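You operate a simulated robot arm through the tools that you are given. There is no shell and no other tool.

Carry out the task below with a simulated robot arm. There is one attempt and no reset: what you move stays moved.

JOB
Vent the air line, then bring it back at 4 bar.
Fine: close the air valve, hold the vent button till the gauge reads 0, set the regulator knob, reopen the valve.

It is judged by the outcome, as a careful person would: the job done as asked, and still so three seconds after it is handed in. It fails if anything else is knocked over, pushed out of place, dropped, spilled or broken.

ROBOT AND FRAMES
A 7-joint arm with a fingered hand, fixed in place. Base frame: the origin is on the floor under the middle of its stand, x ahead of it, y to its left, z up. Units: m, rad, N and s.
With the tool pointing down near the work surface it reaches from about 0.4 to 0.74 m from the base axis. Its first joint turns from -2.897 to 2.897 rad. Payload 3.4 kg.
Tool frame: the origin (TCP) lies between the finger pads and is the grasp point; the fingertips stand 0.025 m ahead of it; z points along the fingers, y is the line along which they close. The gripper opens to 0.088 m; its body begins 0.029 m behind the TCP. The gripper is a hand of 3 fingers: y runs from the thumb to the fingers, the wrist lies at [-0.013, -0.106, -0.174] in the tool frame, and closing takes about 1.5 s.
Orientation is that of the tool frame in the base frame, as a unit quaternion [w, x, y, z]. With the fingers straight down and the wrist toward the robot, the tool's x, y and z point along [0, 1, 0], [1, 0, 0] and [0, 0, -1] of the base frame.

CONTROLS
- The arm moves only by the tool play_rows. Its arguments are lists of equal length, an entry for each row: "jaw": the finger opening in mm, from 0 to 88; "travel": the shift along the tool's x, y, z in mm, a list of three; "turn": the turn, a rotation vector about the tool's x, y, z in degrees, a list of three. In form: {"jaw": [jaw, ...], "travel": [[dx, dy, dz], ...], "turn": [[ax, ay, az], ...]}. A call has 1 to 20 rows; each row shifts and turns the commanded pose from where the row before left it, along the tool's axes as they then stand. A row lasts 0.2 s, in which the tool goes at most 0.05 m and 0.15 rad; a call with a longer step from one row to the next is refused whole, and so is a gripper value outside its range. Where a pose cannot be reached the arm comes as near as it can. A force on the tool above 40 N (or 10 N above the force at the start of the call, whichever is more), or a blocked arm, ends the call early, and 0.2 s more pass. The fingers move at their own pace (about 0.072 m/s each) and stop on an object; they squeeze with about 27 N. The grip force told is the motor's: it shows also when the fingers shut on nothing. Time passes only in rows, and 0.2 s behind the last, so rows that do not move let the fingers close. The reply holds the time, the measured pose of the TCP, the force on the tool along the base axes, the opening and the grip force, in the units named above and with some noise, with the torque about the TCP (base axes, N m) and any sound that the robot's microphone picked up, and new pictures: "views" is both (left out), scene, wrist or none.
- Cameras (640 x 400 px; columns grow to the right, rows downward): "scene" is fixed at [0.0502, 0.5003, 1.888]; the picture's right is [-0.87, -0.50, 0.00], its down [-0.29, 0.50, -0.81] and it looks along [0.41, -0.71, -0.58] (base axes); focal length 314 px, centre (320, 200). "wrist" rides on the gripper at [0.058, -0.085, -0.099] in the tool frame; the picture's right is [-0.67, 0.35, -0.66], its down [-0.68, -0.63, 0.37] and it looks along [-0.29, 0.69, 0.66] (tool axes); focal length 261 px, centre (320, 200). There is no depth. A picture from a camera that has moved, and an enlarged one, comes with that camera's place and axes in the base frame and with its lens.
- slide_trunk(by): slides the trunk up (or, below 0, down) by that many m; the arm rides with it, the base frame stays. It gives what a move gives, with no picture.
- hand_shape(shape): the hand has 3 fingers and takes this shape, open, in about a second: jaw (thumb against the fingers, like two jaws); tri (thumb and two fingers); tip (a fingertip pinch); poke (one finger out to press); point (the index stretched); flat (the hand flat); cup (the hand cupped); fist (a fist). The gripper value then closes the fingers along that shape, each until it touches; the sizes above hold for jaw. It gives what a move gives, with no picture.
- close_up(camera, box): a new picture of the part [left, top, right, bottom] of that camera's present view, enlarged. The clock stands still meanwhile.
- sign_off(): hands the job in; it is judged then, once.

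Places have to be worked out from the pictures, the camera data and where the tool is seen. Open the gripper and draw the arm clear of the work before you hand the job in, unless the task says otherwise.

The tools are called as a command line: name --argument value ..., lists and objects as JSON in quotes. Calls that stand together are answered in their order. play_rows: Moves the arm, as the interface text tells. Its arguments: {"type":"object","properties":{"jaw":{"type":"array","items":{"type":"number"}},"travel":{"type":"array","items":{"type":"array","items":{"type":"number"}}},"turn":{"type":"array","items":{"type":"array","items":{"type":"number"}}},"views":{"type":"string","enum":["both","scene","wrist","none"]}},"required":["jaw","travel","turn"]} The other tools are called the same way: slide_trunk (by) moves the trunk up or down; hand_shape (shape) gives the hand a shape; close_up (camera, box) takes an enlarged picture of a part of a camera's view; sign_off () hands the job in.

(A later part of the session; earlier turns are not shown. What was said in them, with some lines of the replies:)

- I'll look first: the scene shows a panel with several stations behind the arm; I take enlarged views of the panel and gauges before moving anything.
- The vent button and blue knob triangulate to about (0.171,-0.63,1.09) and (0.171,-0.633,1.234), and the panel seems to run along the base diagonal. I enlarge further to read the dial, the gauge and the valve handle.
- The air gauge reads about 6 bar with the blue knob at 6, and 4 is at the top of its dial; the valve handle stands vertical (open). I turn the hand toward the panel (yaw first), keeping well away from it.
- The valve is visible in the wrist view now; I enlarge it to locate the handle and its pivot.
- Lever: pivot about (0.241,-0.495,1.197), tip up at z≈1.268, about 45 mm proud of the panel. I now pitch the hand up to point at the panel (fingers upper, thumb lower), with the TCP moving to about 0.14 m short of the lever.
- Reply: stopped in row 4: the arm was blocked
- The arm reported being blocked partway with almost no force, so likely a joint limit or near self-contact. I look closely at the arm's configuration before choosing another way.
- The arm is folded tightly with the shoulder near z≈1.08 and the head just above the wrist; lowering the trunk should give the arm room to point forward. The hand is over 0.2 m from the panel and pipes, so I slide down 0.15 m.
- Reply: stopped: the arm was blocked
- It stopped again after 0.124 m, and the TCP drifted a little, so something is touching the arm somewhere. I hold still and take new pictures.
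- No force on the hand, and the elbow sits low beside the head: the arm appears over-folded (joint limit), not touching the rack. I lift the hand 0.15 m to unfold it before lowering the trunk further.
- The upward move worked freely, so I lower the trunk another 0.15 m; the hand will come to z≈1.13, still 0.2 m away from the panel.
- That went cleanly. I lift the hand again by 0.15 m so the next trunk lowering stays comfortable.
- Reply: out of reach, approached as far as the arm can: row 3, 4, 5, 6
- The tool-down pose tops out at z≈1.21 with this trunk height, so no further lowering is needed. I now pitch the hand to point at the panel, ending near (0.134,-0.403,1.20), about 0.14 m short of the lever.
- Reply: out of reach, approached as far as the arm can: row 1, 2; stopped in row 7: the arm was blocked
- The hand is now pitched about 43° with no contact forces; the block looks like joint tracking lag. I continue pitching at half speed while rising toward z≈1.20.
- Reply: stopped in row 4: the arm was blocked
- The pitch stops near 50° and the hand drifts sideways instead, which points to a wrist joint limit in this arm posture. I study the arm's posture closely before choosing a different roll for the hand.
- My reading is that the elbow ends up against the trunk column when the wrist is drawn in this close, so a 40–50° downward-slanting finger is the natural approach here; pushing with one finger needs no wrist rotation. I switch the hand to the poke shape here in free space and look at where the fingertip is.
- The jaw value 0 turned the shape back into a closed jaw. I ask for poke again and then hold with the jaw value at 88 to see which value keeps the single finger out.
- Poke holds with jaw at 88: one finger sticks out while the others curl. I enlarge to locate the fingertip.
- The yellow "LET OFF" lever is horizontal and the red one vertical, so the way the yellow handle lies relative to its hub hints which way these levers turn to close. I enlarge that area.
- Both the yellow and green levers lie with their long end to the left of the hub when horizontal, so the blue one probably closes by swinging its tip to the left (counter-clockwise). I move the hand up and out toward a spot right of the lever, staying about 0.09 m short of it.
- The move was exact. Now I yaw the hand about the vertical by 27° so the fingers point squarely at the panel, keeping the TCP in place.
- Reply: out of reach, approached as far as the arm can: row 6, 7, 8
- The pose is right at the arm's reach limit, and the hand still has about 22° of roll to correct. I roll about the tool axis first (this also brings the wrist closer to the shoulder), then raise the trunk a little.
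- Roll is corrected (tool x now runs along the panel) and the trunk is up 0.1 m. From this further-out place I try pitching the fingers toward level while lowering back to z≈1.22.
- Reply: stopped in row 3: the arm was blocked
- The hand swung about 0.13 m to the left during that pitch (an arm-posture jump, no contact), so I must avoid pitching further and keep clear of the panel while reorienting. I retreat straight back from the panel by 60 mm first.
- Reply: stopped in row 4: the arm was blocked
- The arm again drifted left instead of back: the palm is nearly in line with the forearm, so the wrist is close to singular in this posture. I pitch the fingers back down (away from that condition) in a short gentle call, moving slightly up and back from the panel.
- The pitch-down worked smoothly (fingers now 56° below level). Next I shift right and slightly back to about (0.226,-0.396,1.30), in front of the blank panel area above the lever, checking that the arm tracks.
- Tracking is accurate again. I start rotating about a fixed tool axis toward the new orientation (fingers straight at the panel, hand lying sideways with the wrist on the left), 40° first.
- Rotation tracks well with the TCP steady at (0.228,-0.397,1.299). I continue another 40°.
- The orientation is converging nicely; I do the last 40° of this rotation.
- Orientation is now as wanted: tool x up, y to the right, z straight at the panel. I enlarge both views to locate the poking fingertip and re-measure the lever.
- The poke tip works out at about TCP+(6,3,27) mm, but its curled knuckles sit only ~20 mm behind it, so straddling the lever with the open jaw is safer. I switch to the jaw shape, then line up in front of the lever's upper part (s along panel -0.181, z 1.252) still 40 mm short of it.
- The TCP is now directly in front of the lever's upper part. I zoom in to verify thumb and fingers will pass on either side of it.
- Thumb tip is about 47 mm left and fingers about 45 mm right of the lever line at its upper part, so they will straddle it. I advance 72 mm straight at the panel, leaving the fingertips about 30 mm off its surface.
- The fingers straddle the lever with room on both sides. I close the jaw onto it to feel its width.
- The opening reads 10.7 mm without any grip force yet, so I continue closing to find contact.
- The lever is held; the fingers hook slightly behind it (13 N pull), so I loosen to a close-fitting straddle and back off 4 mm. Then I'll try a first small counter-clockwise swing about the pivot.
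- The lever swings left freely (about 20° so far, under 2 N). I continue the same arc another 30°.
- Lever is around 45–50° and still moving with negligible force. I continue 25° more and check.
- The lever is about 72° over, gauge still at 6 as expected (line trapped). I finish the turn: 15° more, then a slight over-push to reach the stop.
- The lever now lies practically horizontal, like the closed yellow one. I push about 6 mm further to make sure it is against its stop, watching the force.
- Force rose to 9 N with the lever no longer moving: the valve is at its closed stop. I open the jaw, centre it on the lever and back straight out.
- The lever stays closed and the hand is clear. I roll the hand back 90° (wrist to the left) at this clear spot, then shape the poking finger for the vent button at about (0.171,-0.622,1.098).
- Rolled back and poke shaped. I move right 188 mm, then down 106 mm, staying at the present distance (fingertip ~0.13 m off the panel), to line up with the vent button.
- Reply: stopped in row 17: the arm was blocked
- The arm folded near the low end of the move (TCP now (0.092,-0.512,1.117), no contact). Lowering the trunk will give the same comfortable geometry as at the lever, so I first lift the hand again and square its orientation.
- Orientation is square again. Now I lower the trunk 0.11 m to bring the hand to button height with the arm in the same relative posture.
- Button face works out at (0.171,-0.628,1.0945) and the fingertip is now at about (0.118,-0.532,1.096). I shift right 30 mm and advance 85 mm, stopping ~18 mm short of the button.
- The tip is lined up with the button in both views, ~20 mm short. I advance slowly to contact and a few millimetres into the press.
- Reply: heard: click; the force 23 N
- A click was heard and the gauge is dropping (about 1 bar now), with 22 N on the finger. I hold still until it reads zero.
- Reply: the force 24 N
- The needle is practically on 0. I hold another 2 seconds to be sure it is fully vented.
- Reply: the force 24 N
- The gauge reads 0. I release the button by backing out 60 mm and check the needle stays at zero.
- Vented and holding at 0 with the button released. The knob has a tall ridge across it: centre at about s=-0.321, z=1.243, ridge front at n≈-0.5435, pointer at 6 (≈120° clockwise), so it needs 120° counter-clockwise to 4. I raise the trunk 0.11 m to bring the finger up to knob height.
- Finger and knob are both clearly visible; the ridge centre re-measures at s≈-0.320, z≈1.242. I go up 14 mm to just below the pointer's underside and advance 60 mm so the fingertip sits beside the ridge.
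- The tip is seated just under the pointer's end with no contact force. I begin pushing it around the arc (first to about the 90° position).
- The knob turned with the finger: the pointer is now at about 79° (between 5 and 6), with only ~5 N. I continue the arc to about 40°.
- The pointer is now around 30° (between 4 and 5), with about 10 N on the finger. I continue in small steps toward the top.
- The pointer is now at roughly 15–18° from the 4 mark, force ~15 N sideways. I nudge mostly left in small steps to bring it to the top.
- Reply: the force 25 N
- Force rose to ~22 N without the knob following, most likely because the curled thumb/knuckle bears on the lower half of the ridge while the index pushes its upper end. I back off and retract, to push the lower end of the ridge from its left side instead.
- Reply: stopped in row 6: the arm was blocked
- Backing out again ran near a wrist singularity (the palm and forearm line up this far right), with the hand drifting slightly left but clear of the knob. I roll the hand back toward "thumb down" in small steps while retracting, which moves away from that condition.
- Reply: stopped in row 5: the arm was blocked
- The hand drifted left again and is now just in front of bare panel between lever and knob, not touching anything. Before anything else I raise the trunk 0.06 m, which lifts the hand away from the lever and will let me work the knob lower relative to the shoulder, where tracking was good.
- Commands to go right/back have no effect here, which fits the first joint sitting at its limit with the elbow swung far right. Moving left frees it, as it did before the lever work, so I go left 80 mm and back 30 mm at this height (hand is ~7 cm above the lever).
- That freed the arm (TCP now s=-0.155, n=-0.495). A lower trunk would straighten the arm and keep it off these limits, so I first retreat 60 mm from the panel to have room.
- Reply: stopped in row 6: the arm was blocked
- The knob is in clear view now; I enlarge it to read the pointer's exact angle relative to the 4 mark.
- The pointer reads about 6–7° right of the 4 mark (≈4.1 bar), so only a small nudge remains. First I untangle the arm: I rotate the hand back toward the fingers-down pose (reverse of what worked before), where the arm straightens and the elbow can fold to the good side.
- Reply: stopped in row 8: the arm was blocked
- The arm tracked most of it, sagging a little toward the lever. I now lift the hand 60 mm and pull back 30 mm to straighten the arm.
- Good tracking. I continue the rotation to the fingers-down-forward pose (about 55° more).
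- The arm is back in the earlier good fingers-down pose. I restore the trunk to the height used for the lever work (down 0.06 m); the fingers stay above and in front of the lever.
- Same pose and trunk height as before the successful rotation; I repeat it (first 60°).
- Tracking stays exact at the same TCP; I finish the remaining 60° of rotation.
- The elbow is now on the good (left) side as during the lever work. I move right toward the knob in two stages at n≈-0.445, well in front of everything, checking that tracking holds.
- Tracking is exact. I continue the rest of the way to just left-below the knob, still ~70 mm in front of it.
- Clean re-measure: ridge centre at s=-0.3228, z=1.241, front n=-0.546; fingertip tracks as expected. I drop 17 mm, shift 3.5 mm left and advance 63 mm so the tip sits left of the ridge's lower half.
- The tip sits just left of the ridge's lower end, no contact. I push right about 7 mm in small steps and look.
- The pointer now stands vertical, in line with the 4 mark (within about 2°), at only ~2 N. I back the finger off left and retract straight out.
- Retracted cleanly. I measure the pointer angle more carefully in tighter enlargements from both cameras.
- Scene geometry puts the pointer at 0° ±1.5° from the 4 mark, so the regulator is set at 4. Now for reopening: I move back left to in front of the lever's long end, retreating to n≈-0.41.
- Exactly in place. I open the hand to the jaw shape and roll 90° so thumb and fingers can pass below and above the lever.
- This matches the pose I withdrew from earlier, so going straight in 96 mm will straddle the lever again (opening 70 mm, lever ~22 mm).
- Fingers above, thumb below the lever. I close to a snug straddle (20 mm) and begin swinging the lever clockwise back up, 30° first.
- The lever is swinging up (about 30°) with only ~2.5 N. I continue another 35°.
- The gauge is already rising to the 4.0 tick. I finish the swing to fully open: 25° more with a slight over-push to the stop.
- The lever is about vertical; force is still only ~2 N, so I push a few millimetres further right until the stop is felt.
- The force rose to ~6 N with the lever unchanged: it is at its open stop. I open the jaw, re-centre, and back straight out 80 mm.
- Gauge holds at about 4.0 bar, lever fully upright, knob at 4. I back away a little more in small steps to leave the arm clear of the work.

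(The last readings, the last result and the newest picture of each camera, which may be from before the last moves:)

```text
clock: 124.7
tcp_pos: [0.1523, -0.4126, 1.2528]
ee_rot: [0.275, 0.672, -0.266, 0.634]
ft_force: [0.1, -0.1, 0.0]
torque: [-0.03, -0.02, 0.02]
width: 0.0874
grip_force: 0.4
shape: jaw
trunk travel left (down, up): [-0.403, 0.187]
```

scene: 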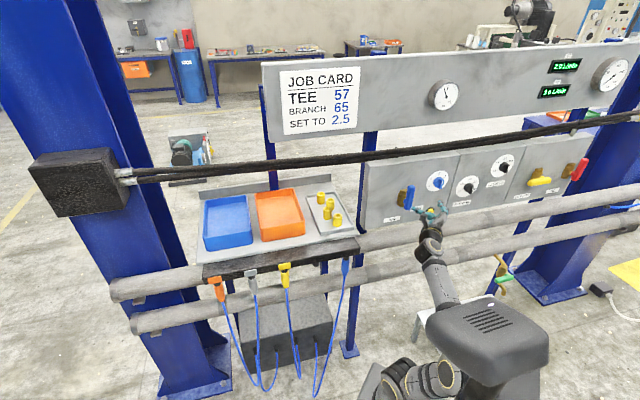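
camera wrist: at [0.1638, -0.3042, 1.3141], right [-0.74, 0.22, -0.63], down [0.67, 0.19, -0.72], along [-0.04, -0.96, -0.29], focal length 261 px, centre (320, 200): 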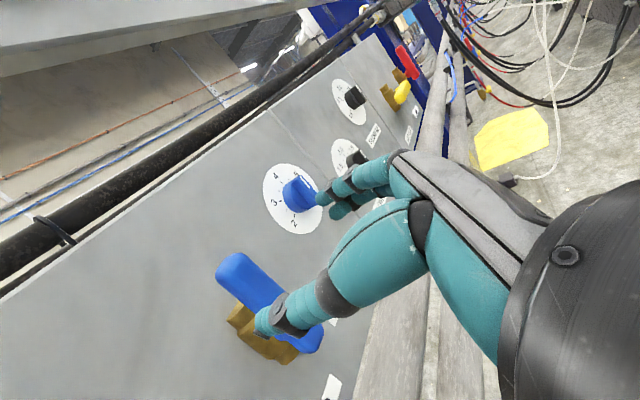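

The hand is now ~85 mm clear of the lever and still. I wait a couple of seconds and re-check the gauge, knob, lever and neighbouring fittings.

play_rows --jaw '[88, 88, 88, 88, 88, 88, 88, 88, 88, 88]' --travel '[[0, 0, 0], [0, 0, 0], [0, 0, 0], [0, 0, 0], [0, 0, 0], [0, 0, 0], [0, 0, 0], [0, 0, 0], [0, 0, 0], [0, 0, 0]]' --turn '[[0, 0, 0], [0, 0, 0], [0, 0, 0], [0, 0, 0], [0, 0, 0], [0, 0, 0], [0, 0, 0], [0, 0, 0], [0, 0, 0], [0, 0, 0]]' --views "none"

close_up --camera "scene" --box '[430, 82, 458, 108]'

close_up --camera "scene" --box '[350, 130, 610, 280]'

close_up --camera "scene" --box '[430, 170, 450, 195]'

close_up --camera "scene" --box '[520, 40, 640, 110]'

```text
clock: 126.9
tcp_pos: [0.1524, -0.4131, 1.2525]
ee_rot: [0.274, 0.672, -0.266, 0.634]
ft_force: [0.8, 0.3, 0.6]
torque: [0.01, 0.02, 0.0]
width: 0.0877
grip_force: 0.0
shape: jaw
trunk travel left (down, up): [-0.403, 0.187]
```

```text
15.38 times, centred on (444, 95) of scene
camera zoom: at [0.0502, 0.5003, 1.888], right [-0.87, -0.5, 0.0], down [-0.29, 0.5, -0.81], along [0.41, -0.71, -0.58], focal length 4830 px, centre (-1588, 1815)
```

zoom: 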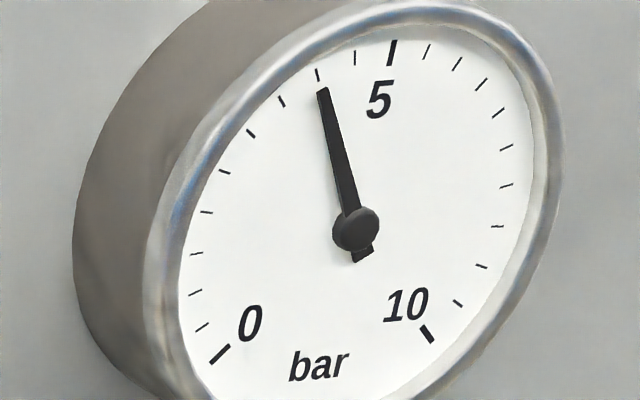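

```text
2.46 times, centred on (480, 205) of scene
camera zoom: at [0.0502, 0.5003, 1.888], right [-0.87, -0.5, 0.0], down [-0.29, 0.5, -0.81], along [0.41, -0.71, -0.58], focal length 773 px, centre (-74, 188)
```

zoom: 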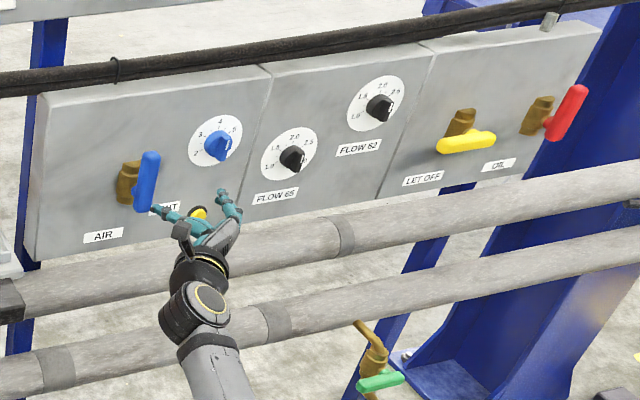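

```text
16.00 times, centred on (440, 182) of scene
camera zoom: at [0.0502, 0.5003, 1.888], right [-0.87, -0.5, 0.0], down [-0.29, 0.5, -0.81], along [0.41, -0.71, -0.58], focal length 5024 px, centre (-1600, 480)
```

zoom: 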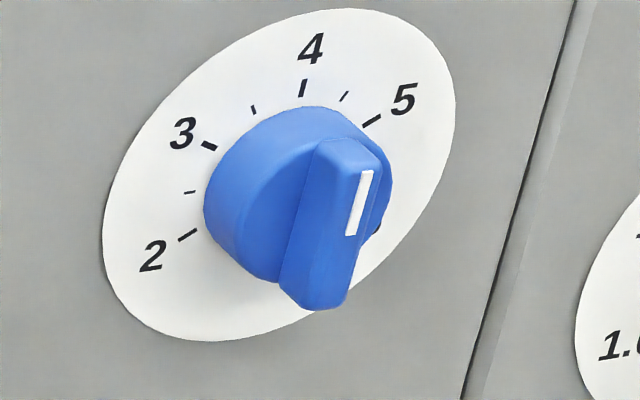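

```text
5.33 times, centred on (580, 75) of scene
camera zoom: at [0.0502, 0.5003, 1.888], right [-0.87, -0.5, 0.0], down [-0.29, 0.5, -0.81], along [0.41, -0.71, -0.58], focal length 1675 px, centre (-1067, 867)
```

zoom: 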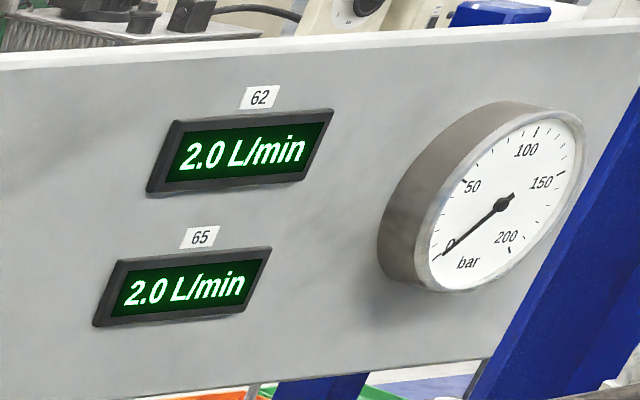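

Everything checks out: the gauge is steady on 4 bar, the air valve is fully open, the regulator points at 4, and the flow readouts, oil gauge and other levers are unchanged. The hand is open and clear, so I hand the job in.

sign_off

```text
The job is handed in.
```

The air line has been vented and brought back at 4 bar. The job is handed in.

- **Valve closed:** I turned the air lever to its closed stop.
- **Vented:** I held the vent button until the gauge read 0, and it stayed there after I released the button.
- **Regulator set:** The knob points at 4, within about 2° by my measurement from the pictures.
- **Valve reopened:** I turned the lever back to its open stop. The gauge rose to about 4.0 bar and was still there a few seconds later.

Just before handing in, the flow readouts (2.0 L/min each), the oil gauge and the other levers and knobs read as they did at the start. The arm stopped short several times while I was repositioning it. The forces on the hand stayed near zero at each stop, so I don't believe it touched anything. The gripper is open and about 85 mm clear of the lever.
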